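You operate a simulated robot arm through the tools that you are given. There is no shell and no other tool. Be economical: measure what you need, move in short steps, check, and stop when the job is done.

You are at the controls of a simulated two-armed robot. One attempt, no reset.

## Task
Hold the rack of painted panels on the long white bench steady with one hand and flip the keeper bar of the panel rack the other way with the other.

The check looks at the end state, three seconds after you hand in, the way a careful person would. Anything else that was tipped, shoved, dropped, spilled or broken makes it a failure.

## Robot
Two 7-joint arms with two-finger parallel grippers on one trunk, on a base that drives. Base frame: it is fixed to the floor where the robot stands at the start and does not move with it; the origin is under the middle of the robot, x ahead of it, y to its left, z up; the surface under the hand at the start is at about z = 860. Units: mm, degrees, N and s.
The left shoulder is at the start at [80, 131, 947], the right one opposite. With the tool pointing down near the work surface each hand reaches from about 400 to 860 mm from the robot's upright axis, wherever it stands, measured 20 degrees to its own side. Places, roughly: keeper bar of the panel rack [700, 0, 1000]. Payload 1.57 kg a hand.
Tool frame (each hand has its own): the origin (TCP) lies between the finger pads and is the grasp point; the fingertips stand 30 mm ahead of it; z points along the fingers, y is the line along which they close. The gripper opens to 110 mm. The fingers are 24 mm wide and 12 mm thick; the gripper's body (48 by 112 mm) begins 78 mm behind the TCP.
Orientation is told as [roll, pitch, yaw] about the base's x, y, z axes, in that order, counted from this pose: with the fingers straight down and closing along the base's y, the tool's x points along the base's -x, its y along +y and its z along -z.

## Interface
- The arms move only by the tool play_rows. It takes "left_steps", "right_steps" or both (then of equal length, played together; a hand with none holds still); each is a list that holds one entry, the list of rows, each a list of 7 numbers: the shift along the base's x, y, z in units of 20 mm (1.0 is 20 mm), then the turn, a rotation vector about the base's x, y, z in units of 5 degrees (1.0 is 5 degrees), then the opening, from 0 (shut) to 1 (fully open). In form: [[[dx, dy, dz, ax, ay, az, fingers], ...]]. A call has 1 to 10 rows; each row shifts and turns the commanded pose from where the row before left it. A call with a number of a shift or a turn outside -1 to 1 is refused whole. A row lasts 0.2 s, in which the tool goes at most 50 mm and 8.6 degrees; a call with a longer step from one row to the next is refused whole, and so is a gripper value outside its range. A pose out of reach is approached as far as the arm can. The call stops where the force on the tool passes 40 N (or 10 N more than at its start, if that is more) or the arm is blocked; 0.2 s more then pass. Each finger travels about 108 mm/s and halts on what it meets, pressing with about 30 N; the grip force reading is that of the motor and also rises with nothing between the fingers. The clock runs only during rows and for 0.2 s after the last one: add rows that do not move to give the fingers time. The reply holds the time, the measured pose of the TCP, the force on the tool along the base axes, the opening and the grip force, in the units named above and with some noise, with the torque about the TCP (base axes, N m) and any sound that the robot's microphone picked up.
- Cameras (640 x 400 px; columns grow to the right, rows downward): "scene" is now at [-48.7, -10.7, 1441.8]; the picture's right is [-0.12, -0.99, 0.00], its down [-0.35, 0.04, -0.93] and it looks along [0.93, -0.11, -0.36] (base axes); focal length 266 px, centre (320, 200). "left" rides on the left gripper at [70, -16, -141] in its tool frame; the picture's right is [0.23, 0.97, 0.00], its down [-0.86, 0.20, -0.48] and it looks along [-0.47, 0.11, 0.88] (tool axes); focal length 222 px, centre (320, 200). "right" rides on the right gripper at [70, 16, -141] in its tool frame; the picture's right is [-0.23, 0.97, 0.00], its down [-0.86, -0.20, -0.48] and it looks along [-0.47, -0.11, 0.88] (tool axes); focal length 222 px, centre (320, 200). There is no depth. A picture from a camera that has moved, and an enlarged one, comes with that camera's place and axes in the base frame and with its lens.
- capture(camera): a new picture of that camera. It takes no simulated time.
- drive_base(legs): drives the robot by 1 to 6 legs, each [ahead, left, turn to the left] in mm, mm and degrees, along the robot's own axes; the way and the turn of a leg run together, so that a leg with both is an arc; at most 1500 mm and 180 degrees a leg. The arms and the cameras ride along, it lands a little off, and it stops where it bumps. It gives what a move gives.
- turn_head(pan, tilt): turns the head with the scene camera to pan (to the left, within 109 degrees either way) and tilt (down, from -29 to 69), counted from straight ahead of the robot. It gives what a move gives.
- enlarge(camera, box): a new picture of the part [left, top, right, bottom] of that camera's present view, enlarged. It takes no simulated time.
- close_job(): hands the job in; it is judged then, once.

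Work in short steps. Places have to be worked out from the pictures, the camera data and where the tool is seen: move nearer, look again, correct. Check each grasp and each placing, and mend what went wrong. You have 120 turns and 100 pictures in all, those below and enlarged ones among them. Open the grippers and draw the arms clear of the work before you hand the job in, unless the task says otherwise.

The tools are called as name(argument=value, ...) on one line, values as JSON. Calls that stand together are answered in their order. play_rows: Moves the arms, as the interface text tells. Its arguments: {"type":"object","properties":{"left_steps":{"type":"array","items":{"type":"array","items":{"type":"array","items":{"type":"number"}}}},"right_steps":{"type":"array","items":{"type":"array","items":{"type":"array","items":{"type":"number"}}}}},"required":[]} The other tools are called the same way: drive_base (legs) drives the base; turn_head (pan, tilt) turns the head that bears the scene camera; capture (camera) takes a picture; enlarge (camera, box) takes an enlarged picture of a part of a camera's view; close_job () hands the job in.

At the start:

```text
t: 0.0
left_tool_pos: [479.6, 180.4, 1365.3]
left_orientation: [0.1, -0.1, 0.0]
left_force: [-0.4, 0.2, 0.8]
left_ft_torque: [0.04, -0.01, 0.04]
left_finger_gap: 110.0
left_finger_force: 0.1
right_tool_pos: [453.6, -239.7, 1367.9]
right_orientation: [0.0, 0.0, 0.0]
right_force: [0.0, 0.0, -0.4]
right_ft_torque: [-0.01, 0.0, 0.0]
right_finger_gap: 109.9
right_finger_force: 0.1
robot x, y, heading: [0.7, -3.3, 0.1]
head pan, tilt: [-7.0, 20.9]
```

scene: 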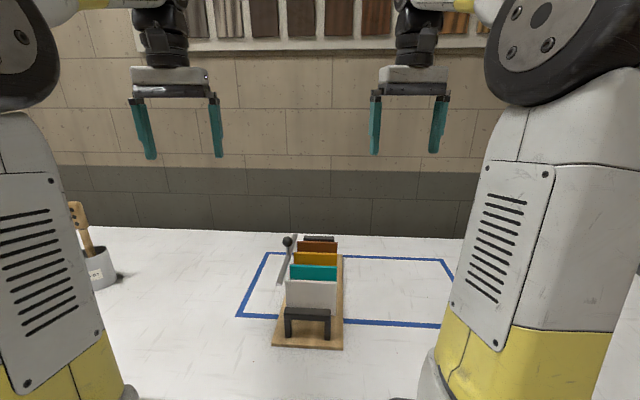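
right: 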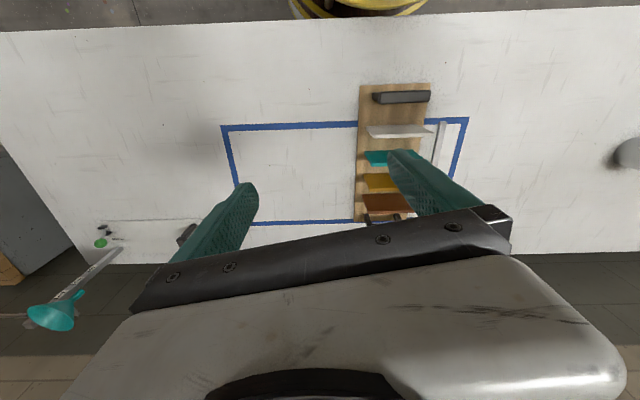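
left: 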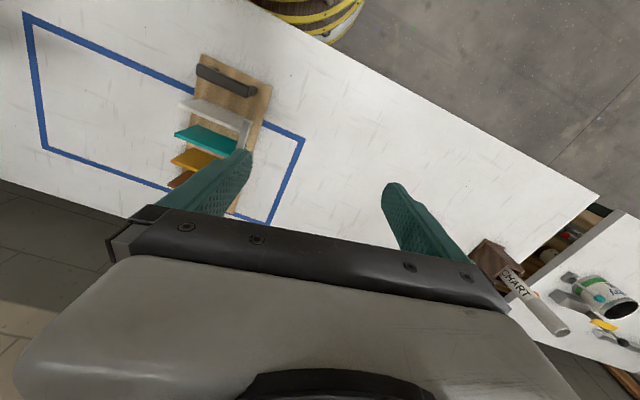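

The rack sits ahead, with four panels and a keeper bar on its left side. I'll enlarge the view to understand the mechanism.

enlarge(camera="scene", box=[230, 220, 390, 360])

enlarge(camera="left", box=[140, 30, 320, 230])

enlarge(camera="right", box=[320, 60, 500, 260])

```text
2.86 times, centred on (310, 290) of scene
camera zoom: at [-48.7, -10.7, 1441.8], right [-0.12, -0.99, 0.0], down [-0.35, 0.04, -0.93], along [0.93, -0.11, -0.36], focal length 760 px, centre (349, -57)
```

zoom: 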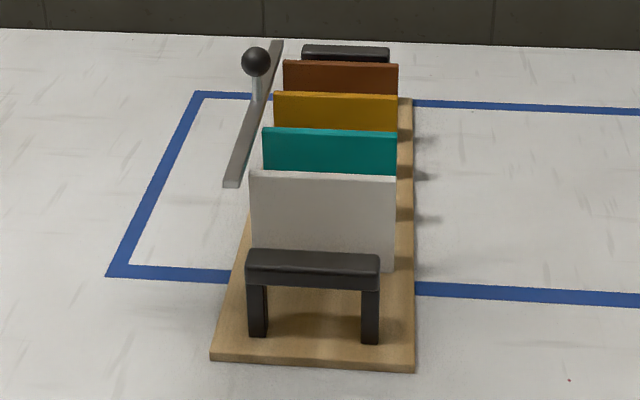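

```text
2.00 times, centred on (230, 130) of left
camera zoom: at [409.7, 163.9, 1504.6], right [-0.23, 0.97, 0.0], down [0.86, 0.2, 0.48], along [0.47, 0.11, -0.88], focal length 444 px, centre (500, 340)
```

zoom: 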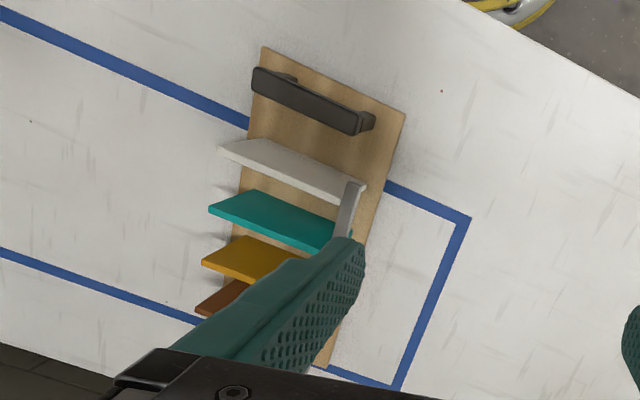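

```text
2.00 times, centred on (410, 160) of right
camera zoom: at [382.2, -223.5, 1510.1], right [0.23, 0.97, 0.0], down [0.86, -0.2, 0.48], along [0.47, -0.11, -0.88], focal length 444 px, centre (140, 280)
```

zoom: 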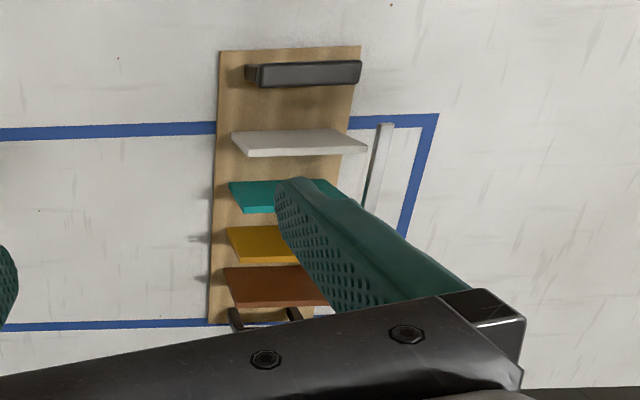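

The bar's near end is about [529,26,990], its far end about [792,-22,990], and its knob near the middle; the rack is yawed about -10°. I'll bring the left hand out to the left and tilt it to see the bar's hinge from the side.

play_rows(left_steps=[[[0, 0.9, -0.7, -1, 0, 0, 1], [0, 0.9, -0.7, -1, 0, 0, 1], [0, 0.9, -0.7, -1, 0, 0, 1], [0, 0.9, -0.7, -1, 0, 0, 1], [0, 0.9, -0.7, -1, 0, 0, 1], [0, 0.9, -0.7, -1, 0, 0, 1], [0, 0.9, -0.7, -1, 0, 0, 1], [0, 0.9, -0.7, -1, 0, 0, 1], [0, 0.9, -0.7, -1, 0, 0, 1], [0, 0.9, -0.7, -1, 0, 0, 1]]])

capture(camera="left")

capture(camera="scene")

```text
t: 2.2
left_tool_pos: [478.5, 360.6, 1225.7]
left_orientation: [-50.2, 0.0, 0.0]
left_force: [-0.5, -0.5, 0.1]
left_ft_torque: [0.0, -0.01, -0.01]
left_finger_gap: 110.2
left_finger_force: 0.0
right_tool_pos: [452.4, -239.3, 1369.1]
right_orientation: [-0.1, 0.0, 0.0]
right_force: [-0.7, -1.3, 0.0]
right_ft_torque: [0.05, -0.01, -0.01]
right_finger_gap: 109.9
right_finger_force: 0.1
robot x, y, heading: [-1.6, 0.2, -0.1]
head pan, tilt: [-7.0, 20.9]
```

```text
93 pictures are left
camera left: at [408.9, 458.8, 1326.7], right [-0.23, 0.62, -0.75], down [0.85, 0.5, 0.15], along [0.47, -0.6, -0.65], focal length 222 px, centre (320, 200)
```

left: 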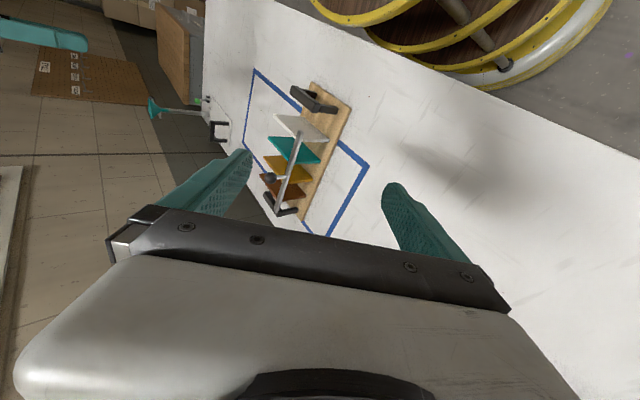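

```text
92 pictures are left
camera scene: at [-48.8, -11.0, 1441.8], right [-0.12, -0.99, 0.0], down [-0.35, 0.04, -0.93], along [0.93, -0.11, -0.36], focal length 266 px, centre (320, 200)
```

scene: 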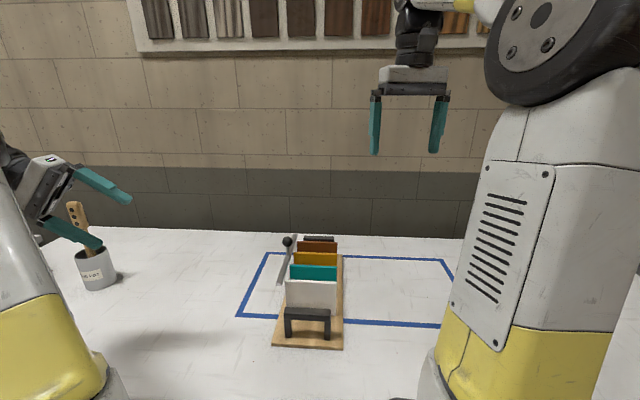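

enlarge(camera="left", box=[240, 70, 370, 230])

```text
2.50 times, centred on (305, 150) of left
camera zoom: at [408.9, 458.8, 1326.7], right [-0.23, 0.62, -0.75], down [0.85, 0.5, 0.15], along [0.47, -0.6, -0.65], focal length 555 px, centre (358, 325)
```

zoom: 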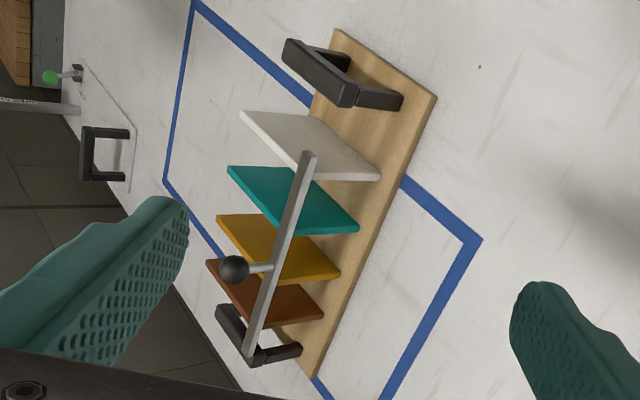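

The knob is at about [666,1,1036] on mid-bar. I can't yet see what carries the bar, so I'll bring the left camera lower and closer.

play_rows(left_steps=[[[0.5, -0.3, -1, -1, 0, 0, 1], [0.5, -0.3, -1, -1, 0, 0, 1], [0.5, -0.3, -1, -1, 0, 0, 1], [0.5, -0.3, -1, -1, 0, 0, 1], [0.5, -0.3, -1, 0, 0, 0, 1], [0.5, -0.3, -1, 0, 0, 0, 1], [0.5, 0, -0.5, 0, 0, 0, 1]]])

capture(camera="left")

```text
t: 3.8
left_tool_pos: [549.7, 321.8, 1092.9]
left_orientation: [-70.0, 0.0, 0.0]
left_force: [0.4, 0.3, 0.0]
left_ft_torque: [-0.01, -0.01, -0.02]
left_finger_gap: 110.1
left_finger_force: 0.0
right_tool_pos: [452.4, -238.0, 1368.1]
right_orientation: [0.0, 0.0, 0.0]
right_force: [-0.4, 1.1, -0.8]
right_ft_torque: [-0.01, -0.02, 0.04]
right_finger_gap: 109.8
right_finger_force: 0.0
robot x, y, heading: [1.5, 1.6, -0.2]
head pan, tilt: [-7.0, 20.9]
```

```text
90 pictures are left
camera left: at [480.0, 449.5, 1156.6], right [-0.23, 0.33, -0.92], down [0.86, 0.52, -0.02], along [0.47, -0.79, -0.4], focal length 222 px, centre (320, 200)
```

left: 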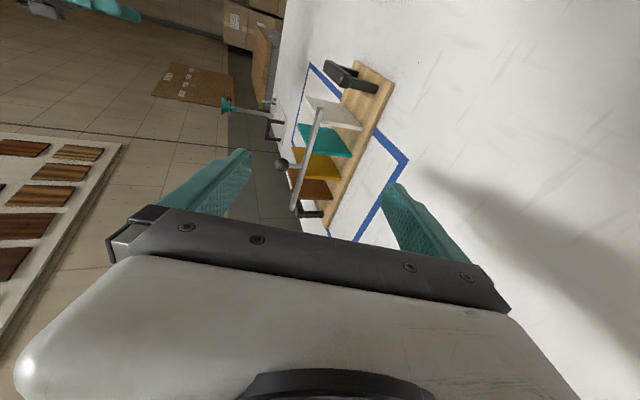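

enlarge(camera="left", box=[250, 55, 410, 235])

```text
2.22 times, centred on (330, 145) of left
camera zoom: at [480.0, 449.5, 1156.6], right [-0.23, 0.33, -0.92], down [0.86, 0.52, -0.02], along [0.47, -0.79, -0.4], focal length 494 px, centre (298, 322)
```

zoom: 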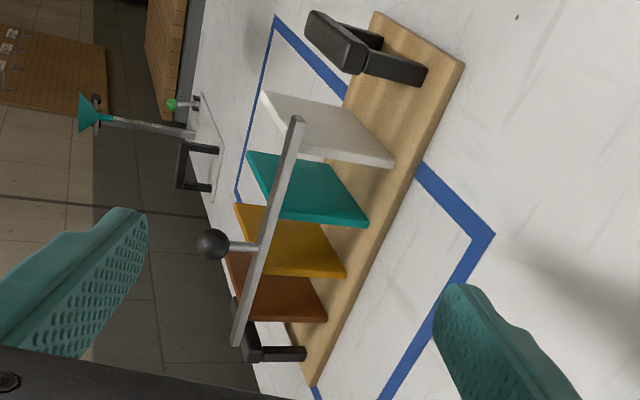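

The bar floats about 20 mm outside the panels' left edges at the height of their tops, with a vertical stem and the knob at about [657,3,1041]. I'll look from the right side with the right camera to find the hinge.

play_rows(right_steps=[[[0.5, -0.8, -1, 1, 0, 0, 1], [0.5, -0.8, -1, 1, 0, 0, 1], [0.5, -0.8, -1, 1, 0, 0, 1], [0.5, -0.8, -1, 1, 0, 0, 1], [0.5, -0.8, -1, 1, 0, 0, 1], [0.5, -0.8, -1, 1, 0, 0, 1], [0.5, -0.8, -1, 1, 0, 0, 1], [0.5, -0.8, -1, 1, 0, 0, 1], [0.5, -0.8, -1, 1, 0, 0, 1], [0.5, -0.8, -1, 1, 0, 0, 1]]])

play_rows(right_steps=[[[0, 0, -1, 1, 0, 0, 1], [0, 0, -1, 1, 0, 0, 1], [0, 0, -1, 1, 0, 0, 1], [0, 0, 0, 1, 0, 0, 1]]])

capture(camera="right")

```text
t: 6.0
left_tool_pos: [549.1, 322.9, 1094.3]
left_orientation: [-70.1, 0.0, 0.0]
left_force: [0.7, 0.5, 1.0]
left_ft_torque: [0.01, -0.01, 0.01]
left_finger_gap: 110.0
left_finger_force: 0.1
right_tool_pos: [552.9, -397.6, 1168.6]
right_orientation: [50.2, 0.0, 0.1]
right_force: [-0.5, 0.7, -0.2]
right_ft_torque: [-0.04, 0.03, -0.01]
right_finger_gap: 109.9
right_finger_force: 0.0
robot x, y, heading: [1.3, 2.3, -0.1]
head pan, tilt: [-7.0, 20.9]
```

```text
t: 7.0
left_tool_pos: [548.9, 323.2, 1093.7]
left_orientation: [-70.1, 0.0, 0.0]
left_force: [-0.6, -0.8, -1.0]
left_ft_torque: [0.0, -0.01, 0.0]
left_finger_gap: 109.9
left_finger_force: 0.0
right_tool_pos: [553.3, -397.6, 1107.1]
right_orientation: [70.1, 0.0, 0.0]
right_force: [0.1, -0.8, 0.1]
right_ft_torque: [-0.03, -0.01, -0.03]
right_finger_gap: 110.0
right_finger_force: 0.1
robot x, y, heading: [1.3, -0.6, -0.0]
head pan, tilt: [-7.0, 20.9]
```

```text
88 pictures are left
camera right: at [482.5, -526.6, 1171.8], right [0.23, 0.33, 0.92], down [0.85, -0.52, -0.02], along [0.47, 0.79, -0.4], focal length 222 px, centre (320, 200)
```

right: 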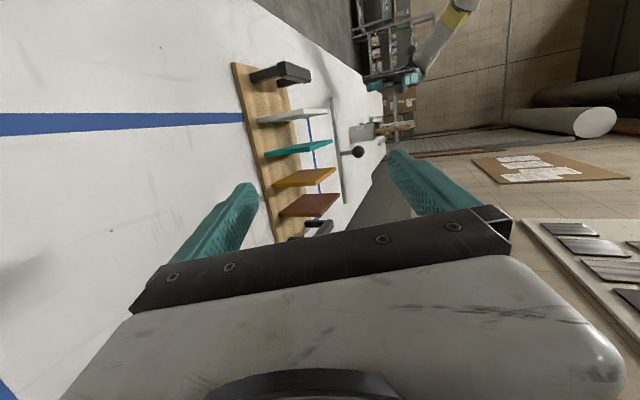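

enlarge(camera="right", box=[220, 50, 390, 250])

```text
2.00 times, centred on (305, 150) of right
camera zoom: at [482.5, -526.6, 1171.8], right [0.23, 0.33, 0.92], down [0.85, -0.52, -0.02], along [0.47, 0.79, -0.4], focal length 444 px, centre (350, 300)
```

zoom: 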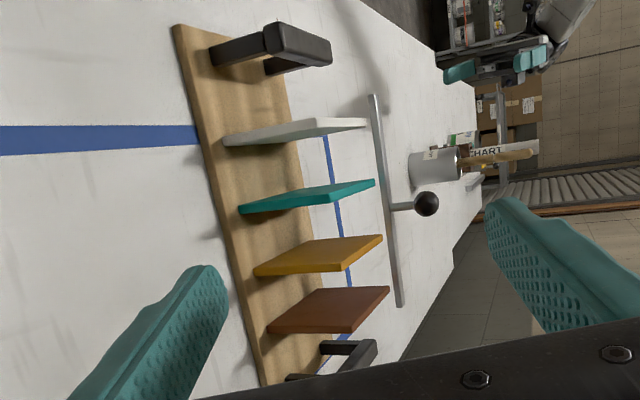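

No arms are obvious from the right either. I'll zoom harder on the bar ends from both sides to look for links.

enlarge(camera="left", box=[265, 95, 345, 155])

enlarge(camera="left", box=[265, 160, 345, 220])

enlarge(camera="right", box=[290, 140, 380, 230])

enlarge(camera="scene", box=[270, 228, 350, 288])

```text
6.67 times, centred on (305, 125) of left
camera zoom: at [479.8, 449.7, 1156.8], right [-0.23, 0.33, -0.92], down [0.86, 0.52, -0.02], along [0.47, -0.79, -0.4], focal length 1481 px, centre (420, 700)
```

zoom: 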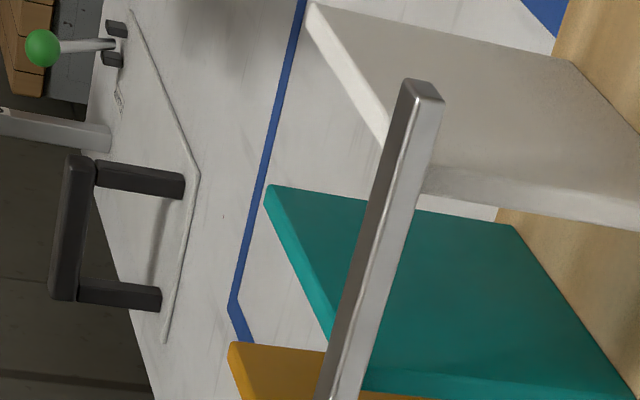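

```text
6.67 times, centred on (305, 190) of left
camera zoom: at [479.8, 449.7, 1156.8], right [-0.23, 0.33, -0.92], down [0.86, 0.52, -0.02], along [0.47, -0.79, -0.4], focal length 1481 px, centre (420, 267)
```

zoom: 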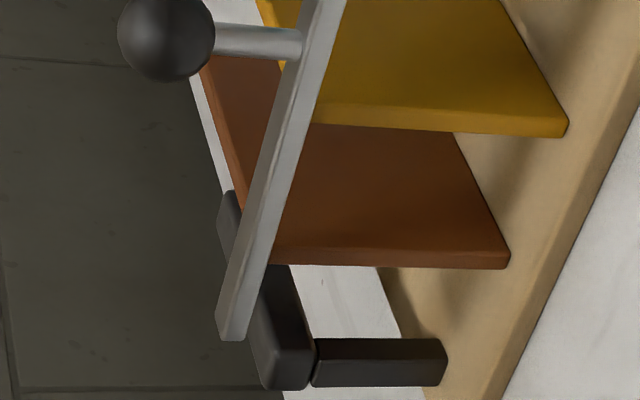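

```text
4.44 times, centred on (335, 185) of right
camera zoom: at [482.5, -526.6, 1171.8], right [0.23, 0.33, 0.92], down [0.85, -0.52, -0.02], along [0.47, 0.79, -0.4], focal length 987 px, centre (253, 267)
```

zoom: 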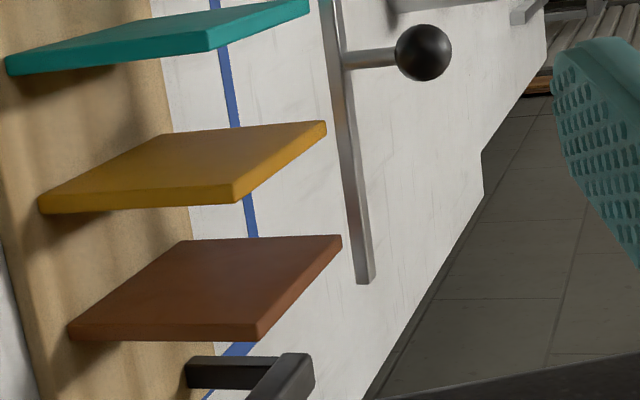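

```text
6.67 times, centred on (310, 258) of scene
camera zoom: at [-48.6, -10.5, 1441.8], right [-0.12, -0.99, 0.0], down [-0.35, 0.04, -0.93], along [0.93, -0.11, -0.36], focal length 1772 px, centre (387, -187)
```

zoom: 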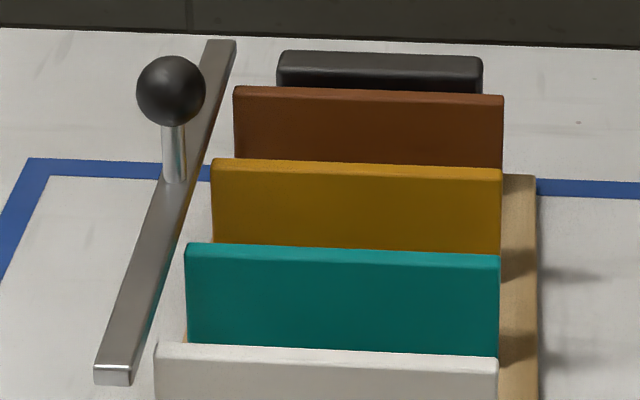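

The bar has no visible links, so I'll feel its path by pinching the knob along the hinge direction. The right hand will hold the front handle (centre about [460,-40], top about z 958). First I'll bring both hands back upright.

play_rows(right_steps=[[[-0.4, 0, 0.5, -1, 0, 0, 1], [-0.4, 0, 0.5, -1, 0, 0, 1], [-0.4, 0, 0.5, -1, 0, 0, 1], [-0.4, 0, 0.5, -1, 0, 0, 1], [-0.4, 0, 0.5, -1, 0, 0, 1], [-0.4, 0, 0.5, -1, 0, 0, 1], [-0.4, 0, 0.5, -1, 0, 0, 1], [-0.4, 0, 0.5, -1, 0, 0, 1], [-0.4, 0, 0.5, -1, 0, 0, 1], [-0.4, 0, 0.5, -1, 0, 0, 1]]], left_steps=[[[0, 0, 0.6, 1, 0, 0, 1], [0, 0, 0.6, 1, 0, 0, 1], [0, 0, 0.6, 1, 0, 0, 1], [0, 0, 0.6, 1, 0, 0, 1], [0, 0, 0.6, 1, 0, 0, 1], [0, 0, 0.6, 1, 0, 0, 1], [0, 0, 0.6, 1, 0, 0, 1], [0, 0, 0.6, 1, 0, 0, 1], [0, 0, 0.6, 1, 0, 0, 1], [0, 0, 0.6, 1, 0, 0, 1]]])

play_rows(right_steps=[[[0, 0, 0, -1, 0, 0, 1], [0, 0, 0, -1, 0, 0, 1], [0, 0, 0, -1, 0, 0, 1], [0, 0, 0, -1, 0, 0, 1], [0, 0, 0, 0, 0, 1, 1], [0, 0, 0, 0, 0, 1, 1], [0, 0, 0, 0, 0, 1, 1], [0, 0, 0, 0, 0, 1, 1], [0, 0, 0, 0, 0, 1, 1], [0, 0, 0, 0, 0, 1, 1]]], left_steps=[[[0, 0, 0, 1, 0, 0, 1], [0, 0, 0, 1, 0, 0, 1], [0, 0, 0, 1, 0, 0, 1], [0, 0, 0, 1, 0, 0, 1], [0, 0, 0, 0, 0, -1, 1], [0, 0, 0, 0, 0, -1, 1], [0, 0, 0, 0, 0, -1, 1], [0, 0, 0, 0, 0, -1, 1], [0, 0, 0, 0, 0, -1, 1], [0, 0, 0, 0, 0, -1, 1]]])

play_rows(right_steps=[[[0, 0.5, 0, 0, 0, 1, 1], [0, 0.5, 0, 0, 0, 1, 1], [0, 0.5, 0, 0, 0, 1, 1], [0, 0.5, 0, 0, 0, 1, 1], [0, 0.5, 0, 0, 0, 1, 1], [0, 0.5, 0, 0, 0, 1, 1], [0, 0.5, 0, 0, 0, 1, 1], [0, 0.5, 0, 0, 0, 1, 1], [0, 0.5, 0, 0, 0, 1, 1], [0, 0.5, 0, 0, 0, 0.88, 1]]], left_steps=[[[0, 0, 0, 0, 0, -1, 1], [0, 0, 0, 0, 0, -1, 1], [0, 0, 0, 0, 0, -1, 1], [0, 0, 0, 0, 0, -1, 1], [0, 0, 0, 0, 0, -1, 1], [0, 0, 0, 0, 0, -1, 1], [0, 0, 0, 0, 0, -1, 1], [0, 0, 0, 0, 0, -1, 1], [0, 0, 0, 0, 0, -1, 1], [0, 0, 0, 0, 0, -1, 1]]])

capture(camera="right")

capture(camera="scene")

```text
t: 9.2
left_tool_pos: [549.4, 325.2, 1214.7]
left_orientation: [-19.9, 0.0, 0.1]
left_force: [-0.3, -1.0, 0.6]
left_ft_torque: [0.04, 0.0, -0.01]
left_finger_gap: 110.1
left_finger_force: 0.0
right_tool_pos: [473.3, -399.4, 1207.8]
right_orientation: [19.9, 0.0, 0.0]
right_force: [1.0, -0.5, 0.2]
right_ft_torque: [0.04, -0.02, 0.0]
right_finger_gap: 109.9
right_finger_force: 0.1
robot x, y, heading: [-2.3, 5.0, -0.1]
head pan, tilt: [-7.0, 20.9]
```

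```text
t: 11.4
left_tool_pos: [548.8, 322.5, 1214.1]
left_orientation: [0.0, 0.0, -30.2]
left_force: [0.6, -0.2, 0.3]
left_ft_torque: [0.01, 0.01, -0.01]
left_finger_gap: 110.2
left_finger_force: 0.0
right_tool_pos: [473.0, -399.2, 1208.3]
right_orientation: [0.0, 0.0, 30.1]
right_force: [-0.6, 0.3, 0.1]
right_ft_torque: [-0.01, 0.0, 0.0]
right_finger_gap: 110.1
right_finger_force: 0.0
robot x, y, heading: [2.7, -1.4, -0.0]
head pan, tilt: [-7.0, 20.9]
```

```text
t: 13.6
left_tool_pos: [550.0, 322.6, 1212.8]
left_orientation: [0.1, 0.0, -80.0]
left_force: [0.5, 1.1, 0.6]
left_ft_torque: [0.01, -0.01, 0.0]
left_finger_gap: 110.1
left_finger_force: 0.1
right_tool_pos: [473.1, -299.0, 1207.5]
right_orientation: [0.0, 0.0, 79.5]
right_force: [-0.6, -0.6, 0.0]
right_ft_torque: [0.02, -0.03, 0.01]
right_finger_gap: 109.8
right_finger_force: 0.1
robot x, y, heading: [0.8, -0.6, 0.1]
head pan, tilt: [-7.0, 20.9]
```

```text
82 pictures are left
camera right: at [443.5, -365.8, 1349.7], right [-0.92, 0.4, 0.0], down [0.35, 0.8, 0.48], along [0.19, 0.44, -0.88], focal length 222 px, centre (320, 200)
```

right: 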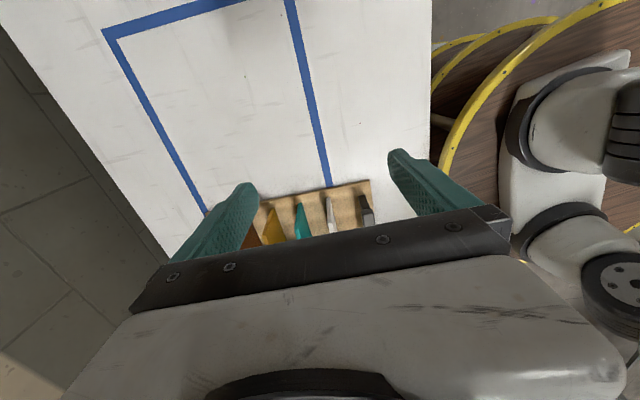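

```text
81 pictures are left
camera scene: at [-48.6, -10.7, 1441.8], right [-0.12, -0.99, 0.0], down [-0.35, 0.04, -0.93], along [0.93, -0.11, -0.36], focal length 266 px, centre (320, 200)
```

scene: 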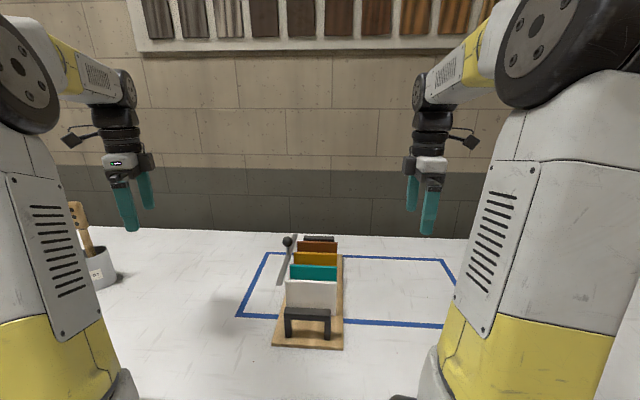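

Both hands are upright with the right yaws. I'll bring the right hand above the front handle and finish the left's yaw.

play_rows(right_steps=[[[-0.05, 1, 0, 0, 0, 0, 1], [-0.05, 1, 0, 0, 0, 0, 1], [-0.05, 1, 0, 0, 0, 0, 1], [-0.05, 1, -0.4, 0, 0, 0, 1], [-0.05, 1, -0.4, 0, 0, 0, 1], [-0.05, 1, -0.4, 0, 0, 0, 1], [-0.05, 1, -1, 0, 0, 0, 0.8], [-0.05, 1, -1, 0, 0, 0, 0.7], [-0.05, 1, -1, 0, 0, 0, 0.6], [-0.05, 1, -1, 0, 0, 0, 0.6]]], left_steps=[[[0, 0, 0, 0, 0, -1, 1], [0, 0, 0, 0, 0, -1, 1], [0, 0, 0, 0, 0, -1, 1], [0, 0, 0, 0, 0, -1, 1], [0, 0, 0, 0, 0, -0.1, 1], [0, 0, 0, 0, 0, 0, 1], [0, 0, 0, 0, 0, 0, 1], [0, 0, 0, 0, 0, 0, 1], [0, 0, 0, 0, 0, 0, 1], [0, 0, 0, 0, 0, 0, 1]]])

capture(camera="right")

capture(camera="left")

```text
t: 15.8
left_tool_pos: [549.2, 322.9, 1214.1]
left_orientation: [0.0, 0.0, -100.5]
left_force: [-0.4, -0.8, 0.3]
left_ft_torque: [0.01, -0.02, 0.0]
left_finger_gap: 109.9
left_finger_force: 0.0
right_tool_pos: [462.5, -98.1, 1103.9]
right_orientation: [0.0, 0.0, 79.3]
right_force: [-1.3, -0.7, 0.5]
right_ft_torque: [0.03, 0.0, -0.01]
right_finger_gap: 66.0
right_finger_force: 0.0
robot x, y, heading: [3.5, -0.2, -0.1]
head pan, tilt: [-7.0, 20.9]
```

```text
80 pictures are left
camera right: at [432.6, -165.4, 1245.6], right [-0.92, 0.4, 0.0], down [0.35, 0.8, 0.48], along [0.19, 0.44, -0.88], focal length 222 px, centre (320, 200)
```

right: 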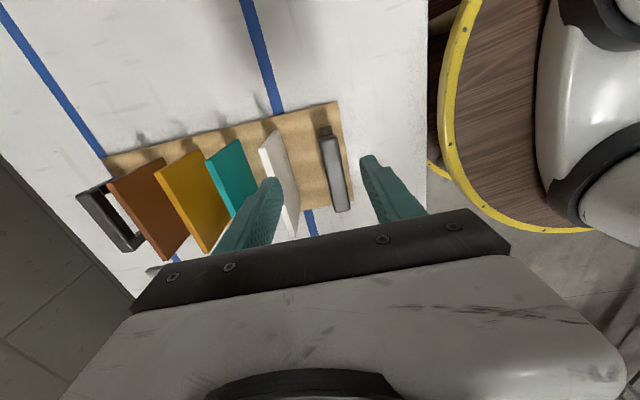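

```text
79 pictures are left
camera left: at [546.4, 395.1, 1354.1], right [1.0, 0.05, 0.0], down [0.04, -0.88, 0.48], along [0.02, -0.48, -0.88], focal length 222 px, centre (320, 200)
```

left: 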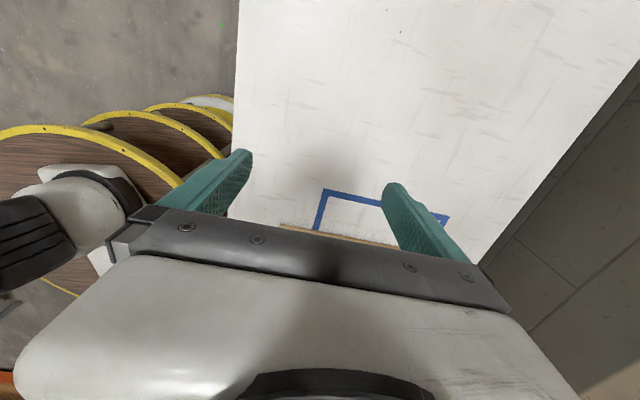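

The handle's centre triangulates to about [458,-50], top about z 955, lined up with the finger direction. I'll move over it and down part way, then check.

play_rows(right_steps=[[[-0.1, 0.8, 0, 0, 0, 0, 0.6], [-0.1, 0.8, 0, 0, 0, 0, 0.6], [0, 0.8, 0, 0, 0, 0, 0.6], [0, 0, -1, 0, 0, 0, 0.6], [0, 0, -1, 0, 0, 0, 0.6], [0, 0, -1, 0, 0, 0, 0.6], [0, 0, -1, 0, 0, 0, 0.6], [0, 0, -0.5, 0, 0, 0, 0.6]]])

capture(camera="right")

enlarge(camera="scene", box=[220, 190, 400, 360])

```text
t: 17.6
left_tool_pos: [549.2, 323.5, 1212.6]
left_orientation: [-0.1, 0.0, -100.5]
left_force: [0.9, 0.2, -0.2]
left_ft_torque: [0.02, -0.03, 0.01]
left_finger_gap: 109.8
left_finger_force: 0.1
right_tool_pos: [457.8, -51.8, 1013.0]
right_orientation: [0.0, 0.0, 79.4]
right_force: [0.1, -0.8, 0.5]
right_ft_torque: [0.0, 0.02, 0.02]
right_finger_gap: 65.8
right_finger_force: 0.0
robot x, y, heading: [-3.0, 1.4, 0.1]
head pan, tilt: [-7.0, 20.9]
```

```text
78 pictures are left
camera right: at [428.8, -117.8, 1156.1], right [-0.92, 0.4, 0.0], down [0.35, 0.8, 0.48], along [0.19, 0.44, -0.88], focal length 222 px, centre (320, 200)
```

right: 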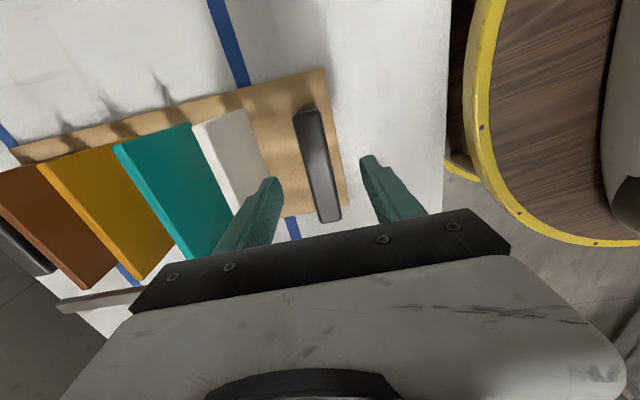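

```text
2.35 times, centred on (310, 275) of scene
camera zoom: at [-48.7, -10.6, 1441.8], right [-0.12, -0.99, 0.0], down [-0.35, 0.04, -0.93], along [0.93, -0.11, -0.36], focal length 626 px, centre (344, 24)
```

zoom: 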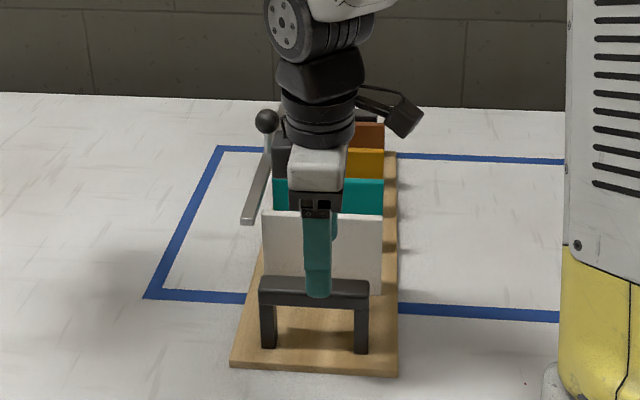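

The handle is centred between the fingers. I'll descend 66 mm and close slowly on it.

play_rows(right_steps=[[[0, 0, -1, 0, 0, 0, 0.6], [0, 0, -1, 0, 0, 0, 0.6], [0, 0, -1, 0, 0, 0, 0.6], [0, 0, -0.3, 0, 0, 0, 0.6], [0, 0, 0, 0, 0, 0, 0.6]]])

capture(camera="right")

```text
t: 18.8
left_tool_pos: [548.7, 323.0, 1212.0]
left_orientation: [-0.1, 0.0, -100.5]
left_force: [-0.3, 0.0, -0.3]
left_ft_torque: [-0.02, 0.0, 0.0]
left_finger_gap: 110.0
left_finger_force: 0.0
right_tool_pos: [457.9, -49.9, 946.6]
right_orientation: [0.0, 0.0, 79.4]
right_force: [0.1, -0.2, -0.6]
right_ft_torque: [0.01, 0.0, 0.04]
right_finger_gap: 66.1
right_finger_force: 0.1
robot x, y, heading: [1.3, 3.7, -0.1]
head pan, tilt: [-7.0, 20.9]
```

```text
76 pictures are left
camera right: at [428.6, -116.9, 1090.0], right [-0.92, 0.4, 0.0], down [0.35, 0.8, 0.48], along [0.19, 0.44, -0.88], focal length 222 px, centre (320, 200)
```

right: 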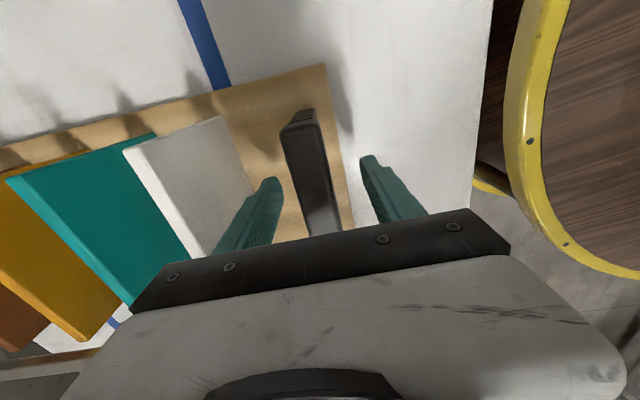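

The computed handle centre line matches the TCP to within a few mm, so I'll close gently.

play_rows(right_steps=[[[0, 0, 0, 0, 0, 0, 0.45], [0, 0, 0, 0, 0, 0, 0.35], [0, 0, 0, 0, 0, 0, 0.28], [0, 0, 0, 0, 0, 0, 0.22], [0, 0, 0, 0, 0, 0, 0.16], [0, 0, 0, 0, 0, 0, 0.1]]])

capture(camera="right")

enlarge(camera="scene", box=[220, 190, 400, 360])

```text
t: 20.2
left_tool_pos: [549.7, 322.9, 1213.7]
left_orientation: [0.0, 0.1, -100.4]
left_force: [0.8, -0.1, 0.4]
left_ft_torque: [0.0, 0.04, 0.01]
left_finger_gap: 110.1
left_finger_force: 0.0
right_tool_pos: [458.6, -50.3, 948.6]
right_orientation: [0.1, -0.1, 79.2]
right_force: [3.8, -1.2, 4.6]
right_ft_torque: [0.06, -0.11, -0.62]
right_finger_gap: 26.1
right_finger_force: 29.9
robot x, y, heading: [-0.3, 1.9, 0.0]
head pan, tilt: [-7.0, 20.9]
```

```text
75 pictures are left
camera right: at [428.8, -117.0, 1090.3], right [-0.91, 0.4, 0.0], down [0.35, 0.8, 0.48], along [0.19, 0.44, -0.88], focal length 222 px, centre (320, 200)
```

right: 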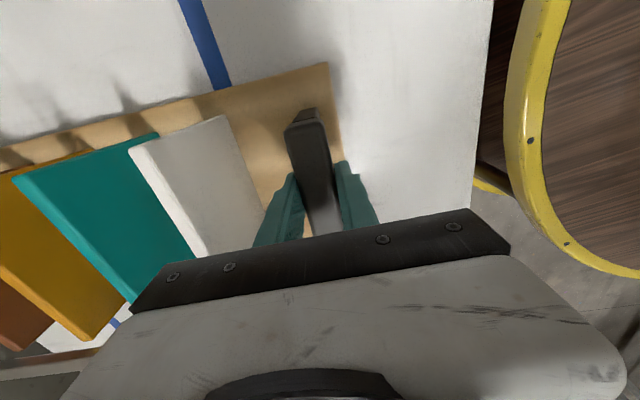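

```text
2.35 times, centred on (310, 275) of scene
camera zoom: at [-48.5, -10.7, 1441.8], right [-0.12, -0.99, 0.0], down [-0.35, 0.04, -0.93], along [0.93, -0.11, -0.36], focal length 626 px, centre (344, 24)
```

zoom: 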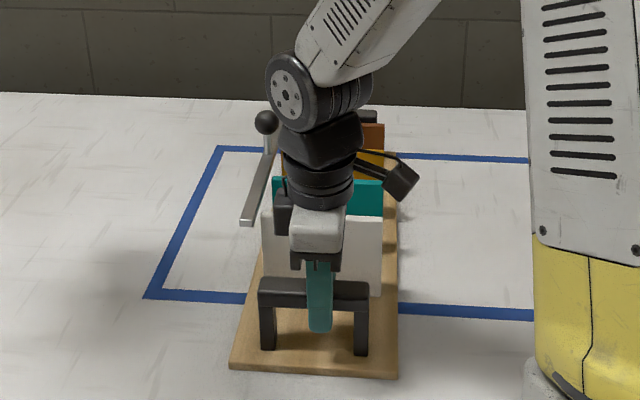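

The handle is gripped firmly (26 mm, low forces), and the rack is steady. Now I'll bring the left hand near the knob at a safe height and look.

play_rows(left_steps=[[[0.5, -1, 0, 0, 0, 0, 1], [0.5, -1, 0, 0, 0, 0, 1], [0.5, -1, 0, 0, 0, 0, 1], [0.5, -1, 0, 0, 0, 0, 1], [0.5, -1, 0, 0, 0, 0, 1], [0.5, -1, 0, 0, 0, 0, 1], [0.5, -1, 0, 0, 0, 0, 1], [0.5, -1, 0, 0, 0, 0, 1], [0.5, -1, 0, 0, 0, 0, 1], [0.5, -1, 0, 0, 0, 0, 0.9]]])

capture(camera="left")

```text
t: 22.4
left_tool_pos: [647.4, 122.9, 1213.2]
left_orientation: [0.0, 0.0, -100.5]
left_force: [0.1, -0.3, -0.4]
left_ft_torque: [-0.03, -0.01, -0.04]
left_finger_gap: 98.7
left_finger_force: 0.1
right_tool_pos: [458.5, -50.6, 949.0]
right_orientation: [0.0, 0.0, 79.4]
right_force: [3.4, -2.0, 11.5]
right_ft_torque: [0.2, 0.04, -0.7]
right_finger_gap: 26.0
right_finger_force: 30.1
robot x, y, heading: [3.6, 1.6, 0.0]
head pan, tilt: [-7.0, 20.9]
```

```text
73 pictures are left
camera left: at [645.8, 195.0, 1354.0], right [1.0, 0.05, 0.0], down [0.04, -0.88, 0.48], along [0.02, -0.48, -0.88], focal length 222 px, centre (320, 200)
```

left: 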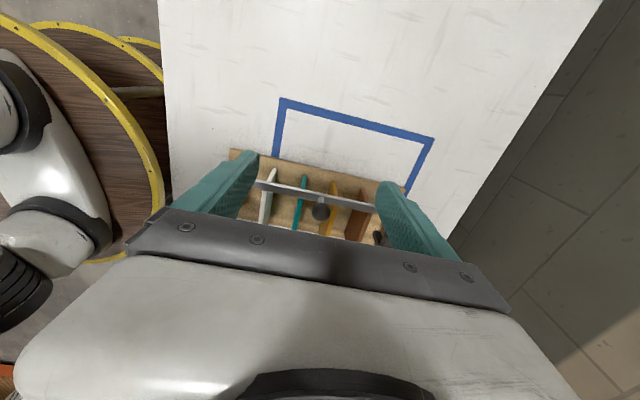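

The knob reads about [655,8,1041] here too. I'll move above it, then look again.

play_rows(left_steps=[[[0.1, -1, 0, 0, 0, 0, 0.8], [0.1, -1, 0, 0, 0, 0, 0.7], [0.1, -1, 0, 0, 0, 0, 0.6], [0, -1, -0.6, 0, 0, 0, 0.6], [0, -1, -0.6, 0, 0, 0, 0.6], [0, -0.75, -1, 0, 0, 0, 0.6], [0, 0, -1, 0, 0, 0, 0.6], [0, 0, -1, 0, 0, 0, 0.6]]])

capture(camera="left")

enlarge(camera="scene", box=[220, 190, 400, 360])

```text
t: 24.2
left_tool_pos: [656.1, 9.1, 1129.1]
left_orientation: [0.0, 0.0, -100.4]
left_force: [0.9, -0.2, -0.5]
left_ft_torque: [0.02, 0.01, -0.03]
left_finger_gap: 65.7
left_finger_force: 0.0
right_tool_pos: [457.5, -50.2, 948.2]
right_orientation: [-0.1, 0.1, 79.4]
right_force: [3.6, -0.6, 11.6]
right_ft_torque: [0.03, 0.06, -0.69]
right_finger_gap: 25.9
right_finger_force: 30.1
robot x, y, heading: [0.6, 2.7, -0.3]
head pan, tilt: [-7.0, 20.9]
```

```text
72 pictures are left
camera left: at [653.2, 80.9, 1269.5], right [1.0, 0.05, 0.0], down [0.04, -0.88, 0.48], along [0.02, -0.48, -0.88], focal length 222 px, centre (320, 200)
```

left: 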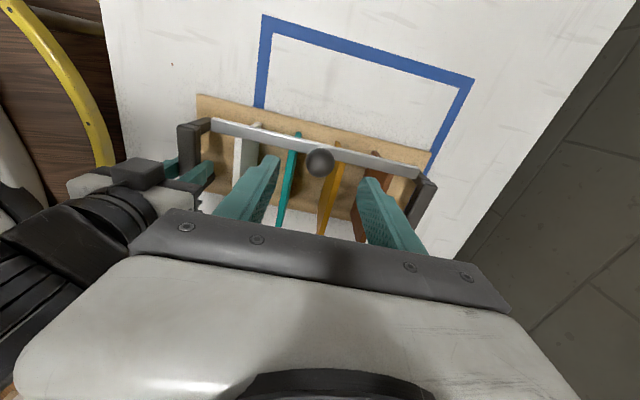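

```text
2.35 times, centred on (310, 275) of scene
camera zoom: at [-48.7, -10.7, 1441.8], right [-0.12, -0.99, 0.0], down [-0.35, 0.04, -0.93], along [0.93, -0.11, -0.36], focal length 626 px, centre (344, 24)
```

zoom: 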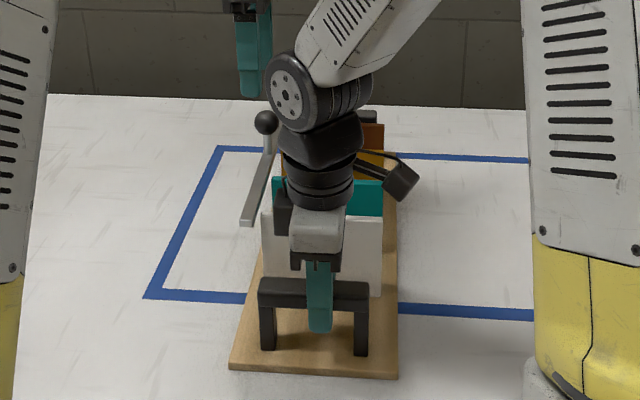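

The knob is at [656,3,1041], right under the hand. I'll descend around it with a 66 mm opening and then look before closing.

play_rows(left_steps=[[[0, -0.3, -1, 0, 0, 0, 0.6], [0, 0, -1, 0, 0, 0, 0.6], [0, 0, -1, 0, 0, 0, 0.6], [0, 0, -1, 0, 0, 0, 0.6], [0, 0, -0.4, 0, 0, 0, 0.6]]])

capture(camera="left")

```text
t: 25.4
left_tool_pos: [655.8, 2.8, 1042.2]
left_orientation: [0.1, 0.0, -100.5]
left_force: [-0.1, -0.6, 0.9]
left_ft_torque: [0.01, -0.03, -0.03]
left_finger_gap: 66.2
left_finger_force: 0.1
right_tool_pos: [458.6, -50.0, 947.9]
right_orientation: [0.0, -0.1, 79.4]
right_force: [3.2, -0.4, 11.4]
right_ft_torque: [0.1, 0.01, -0.69]
right_finger_gap: 26.0
right_finger_force: 30.1
robot x, y, heading: [-2.9, -2.4, 0.1]
head pan, tilt: [-7.0, 20.9]
```

```text
70 pictures are left
camera left: at [653.1, 74.9, 1182.0], right [1.0, 0.05, 0.0], down [0.04, -0.88, 0.48], along [0.02, -0.48, -0.88], focal length 222 px, centre (320, 200)
```

left: 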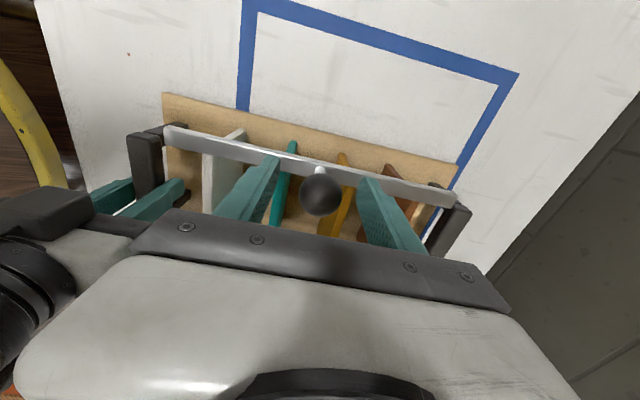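

The knob sits exactly between the pads. Closing on it.

play_rows(left_steps=[[[0, 0, 0, 0, 0, 0, 0.5], [0, 0, 0, 0, 0, 0, 0.4], [0, 0, 0, 0, 0, 0, 0.32], [0, 0, 0, 0, 0, 0, 0.26], [0, 0, 0, 0, 0, 0, 0.2], [0, 0, 0, 0, 0, 0, 0.15]]])

```text
t: 26.8
left_tool_pos: [656.3, 3.0, 1042.4]
left_orientation: [0.0, 0.0, -100.5]
left_force: [6.9, -0.9, -0.3]
left_ft_torque: [0.05, -0.06, 0.1]
left_finger_gap: 31.1
left_finger_force: 29.3
right_tool_pos: [457.3, -50.0, 948.3]
right_orientation: [0.0, 0.0, 79.3]
right_force: [-3.0, 0.6, 15.3]
right_ft_torque: [0.03, -0.05, -0.44]
right_finger_gap: 25.9
right_finger_force: 30.3
robot x, y, heading: [1.8, -2.4, 0.0]
head pan, tilt: [-7.0, 20.9]
```

The knob is held (31 mm). I'll probe with small 6 mm shifts toward the right and read the force.

play_rows(left_steps=[[[-0.055, -0.295, 0, 0, 0, 0, 0.15], [0, 0, 0, 0, 0, 0, 0.15]]])

play_rows(left_steps=[[[0, 0, 0.3, 0, 0, 0, 0.15], [0, 0, 0, 0, 0, 0, 0.15]]])

```text
t: 27.4
left_tool_pos: [655.3, -2.9, 1041.9]
left_orientation: [0.2, 0.0, -100.5]
left_force: [9.2, -0.8, -0.5]
left_ft_torque: [0.15, -0.04, 0.1]
left_finger_gap: 30.7
left_finger_force: 29.8
right_tool_pos: [458.4, -51.5, 948.0]
right_orientation: [-0.1, -0.1, 79.4]
right_force: [-6.1, 0.6, 16.2]
right_ft_torque: [-0.09, 0.05, -0.32]
right_finger_gap: 25.7
right_finger_force: 29.6
robot x, y, heading: [-0.7, -0.8, -0.0]
head pan, tilt: [-7.0, 20.9]
```

```text
t: 28.0
left_tool_pos: [654.4, -3.1, 1046.4]
left_orientation: [-0.1, 0.0, -100.6]
left_force: [0.6, -1.8, -16.0]
left_ft_torque: [0.47, -0.09, -0.11]
left_finger_gap: 30.8
left_finger_force: 29.7
right_tool_pos: [458.5, -50.9, 948.2]
right_orientation: [-0.1, 0.1, 79.4]
right_force: [-6.0, 1.2, 19.4]
right_ft_torque: [-0.43, -0.57, -0.08]
right_finger_gap: 26.0
right_finger_force: 30.2
robot x, y, heading: [-1.1, -0.8, 0.1]
head pan, tilt: [-7.0, 20.9]
```

Sideways is free, up resists (-16 N). I'll undo the lift and go on sideways, watching the vertical force and the picture.

play_rows(left_steps=[[[0, 0, -0.3, 0, 0, 0, 0.15], [-0.055, -0.295, 0, 0, 0, 0, 0.15], [0, 0, 0, 0, 0, 0, 0.15]]])

capture(camera="left")

```text
t: 28.8
left_tool_pos: [654.6, -9.8, 1043.2]
left_orientation: [0.0, -0.1, -100.6]
left_force: [8.4, 0.3, -1.3]
left_ft_torque: [-0.02, -0.13, 0.11]
left_finger_gap: 30.6
left_finger_force: 29.7
right_tool_pos: [458.4, -51.2, 947.6]
right_orientation: [0.1, 0.0, 79.5]
right_force: [-4.4, 0.1, 2.4]
right_ft_torque: [0.6, -0.47, 0.03]
right_finger_gap: 26.0
right_finger_force: 30.0
robot x, y, heading: [4.3, -4.0, 0.3]
head pan, tilt: [-7.0, 20.9]
```

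```text
69 pictures are left
camera left: at [650.3, 62.7, 1183.2], right [1.0, 0.05, 0.0], down [0.04, -0.88, 0.48], along [0.02, -0.48, -0.88], focal length 222 px, centre (320, 200)
```

left: 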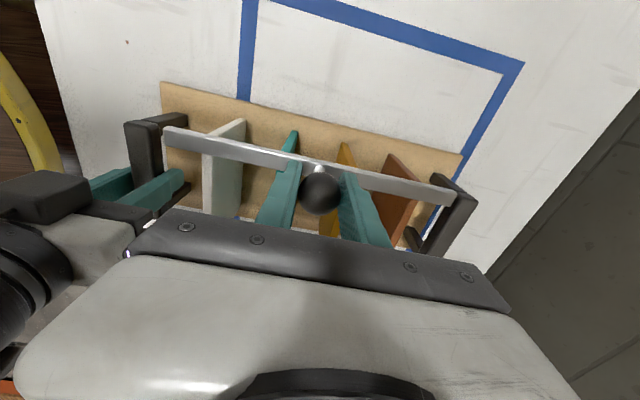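

The knob moved 12 mm with almost no force and the bar tilted with it by less, so it seems to pivot about an axis below. I'll continue along that arc in small steps.

play_rows(left_steps=[[[-0.055, -0.295, -0.03, 0, 0, 0, 0.15], [-0.055, -0.295, -0.05, 0, 0, 0, 0.15], [0, 0, 0, 0, 0, 0, 0.15]]])

enlarge(camera="left", box=[110, 60, 500, 300])

enlarge(camera="scene", box=[220, 190, 400, 360])

```text
t: 29.6
left_tool_pos: [651.1, -22.2, 1041.6]
left_orientation: [0.1, 0.0, -100.5]
left_force: [3.2, -0.6, 21.6]
left_ft_torque: [-0.04, -0.02, 0.01]
left_finger_gap: 31.6
left_finger_force: 30.2
right_tool_pos: [458.5, -51.8, 947.4]
right_orientation: [0.2, 0.0, 79.4]
right_force: [0.7, 0.2, -15.8]
right_ft_torque: [-0.27, -0.16, 0.04]
right_finger_gap: 25.8
right_finger_force: 29.6
robot x, y, heading: [-1.8, 0.9, 0.1]
head pan, tilt: [-7.0, 20.9]
```

```text
1.64 times, centred on (305, 180) of left
camera zoom: at [647.9, 50.1, 1182.5], right [1.0, 0.05, 0.0], down [0.04, -0.88, 0.48], along [0.02, -0.48, -0.88], focal length 364 px, centre (345, 233)
```

zoom: 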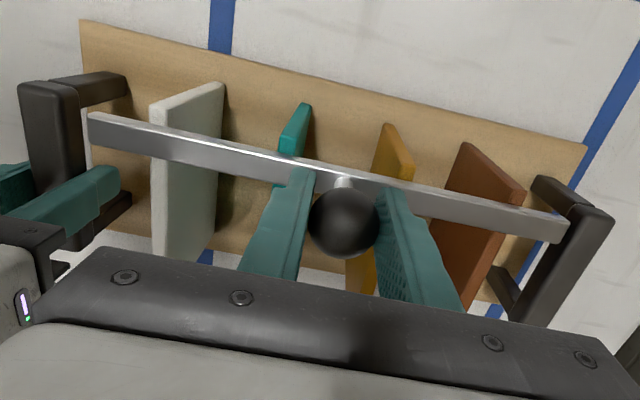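

```text
2.35 times, centred on (310, 275) of scene
camera zoom: at [-48.8, -10.7, 1441.8], right [-0.12, -0.99, 0.0], down [-0.35, 0.04, -0.93], along [0.93, -0.11, -0.36], focal length 626 px, centre (344, 24)
```

zoom: 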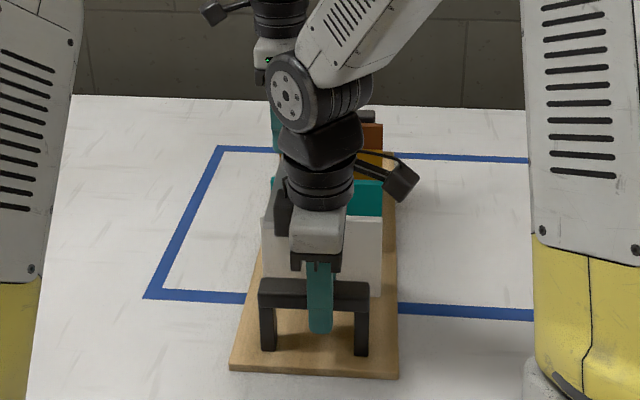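

The vertical reading is +21 N, so the knob wants to sit slightly higher here. I'll raise 2 mm to relieve it before continuing.

play_rows(left_steps=[[[0, 0, 0.1, 0, 0, 0, 0.15], [0, 0, 0, 0, 0, 0, 0.15]]])

play_rows(left_steps=[[[-0.046, -0.246, 0.05, 0, 0, 0, 0.15], [0, 0, 0, 0, 0, 0, 0.15]]])

```text
t: 30.2
left_tool_pos: [651.7, -22.3, 1041.3]
left_orientation: [0.0, 0.1, -100.5]
left_force: [9.3, -3.0, 8.1]
left_ft_torque: [-0.42, 0.02, -0.02]
left_finger_gap: 31.0
left_finger_force: 30.2
right_tool_pos: [457.3, -51.3, 947.8]
right_orientation: [0.1, 0.0, 79.4]
right_force: [-6.9, 1.2, -11.3]
right_ft_torque: [0.09, -0.16, 0.09]
right_finger_gap: 26.2
right_finger_force: 30.1
robot x, y, heading: [-2.9, 2.5, 0.0]
head pan, tilt: [-7.0, 20.9]
```

```text
t: 30.8
left_tool_pos: [650.4, -25.2, 1043.7]
left_orientation: [0.0, 0.2, -100.5]
left_force: [13.2, -1.2, -6.1]
left_ft_torque: [0.42, -0.23, 0.17]
left_finger_gap: 30.8
left_finger_force: 29.5
right_tool_pos: [459.2, -51.6, 948.5]
right_orientation: [-0.1, 0.0, 79.5]
right_force: [-12.4, 1.4, -3.2]
right_ft_torque: [-0.17, -0.61, 0.38]
right_finger_gap: 25.9
right_finger_force: 30.5
robot x, y, heading: [-1.2, -4.9, -0.1]
head pan, tilt: [-7.0, 20.9]
```

The vertical force is fine now, but an x force is building (13 N), so my sideways direction is slightly off. I'll continue straight along -y.

play_rows(left_steps=[[[0.05, -0.25, 0, 0, 0, 0, 0.15], [0, -0.25, 0, 0, 0, 0, 0.15], [0, 0, 0, 0, 0, 0, 0.15]]])

enlarge(camera="left", box=[110, 60, 500, 300])

```text
t: 31.6
left_tool_pos: [650.3, -36.2, 1043.4]
left_orientation: [-0.2, 0.1, -100.6]
left_force: [-1.8, 0.8, -7.8]
left_ft_torque: [0.62, 0.04, -0.07]
left_finger_gap: 30.9
left_finger_force: 30.1
right_tool_pos: [459.8, -51.4, 948.4]
right_orientation: [-0.1, -0.1, 79.3]
right_force: [1.6, -1.3, -1.5]
right_ft_torque: [-0.17, 0.38, -0.23]
right_finger_gap: 26.2
right_finger_force: 29.8
robot x, y, heading: [2.8, -1.1, -0.4]
head pan, tilt: [-7.0, 20.9]
```

```text
1.64 times, centred on (305, 180) of left
camera zoom: at [647.6, 36.2, 1183.5], right [1.0, 0.05, 0.0], down [0.04, -0.88, 0.48], along [0.02, -0.48, -0.88], focal length 364 px, centre (345, 233)
```

zoom: 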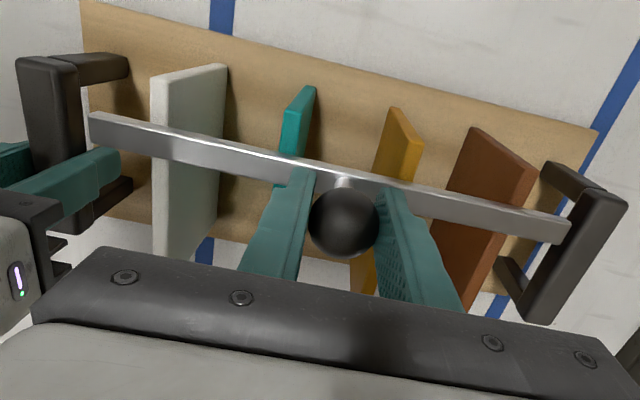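

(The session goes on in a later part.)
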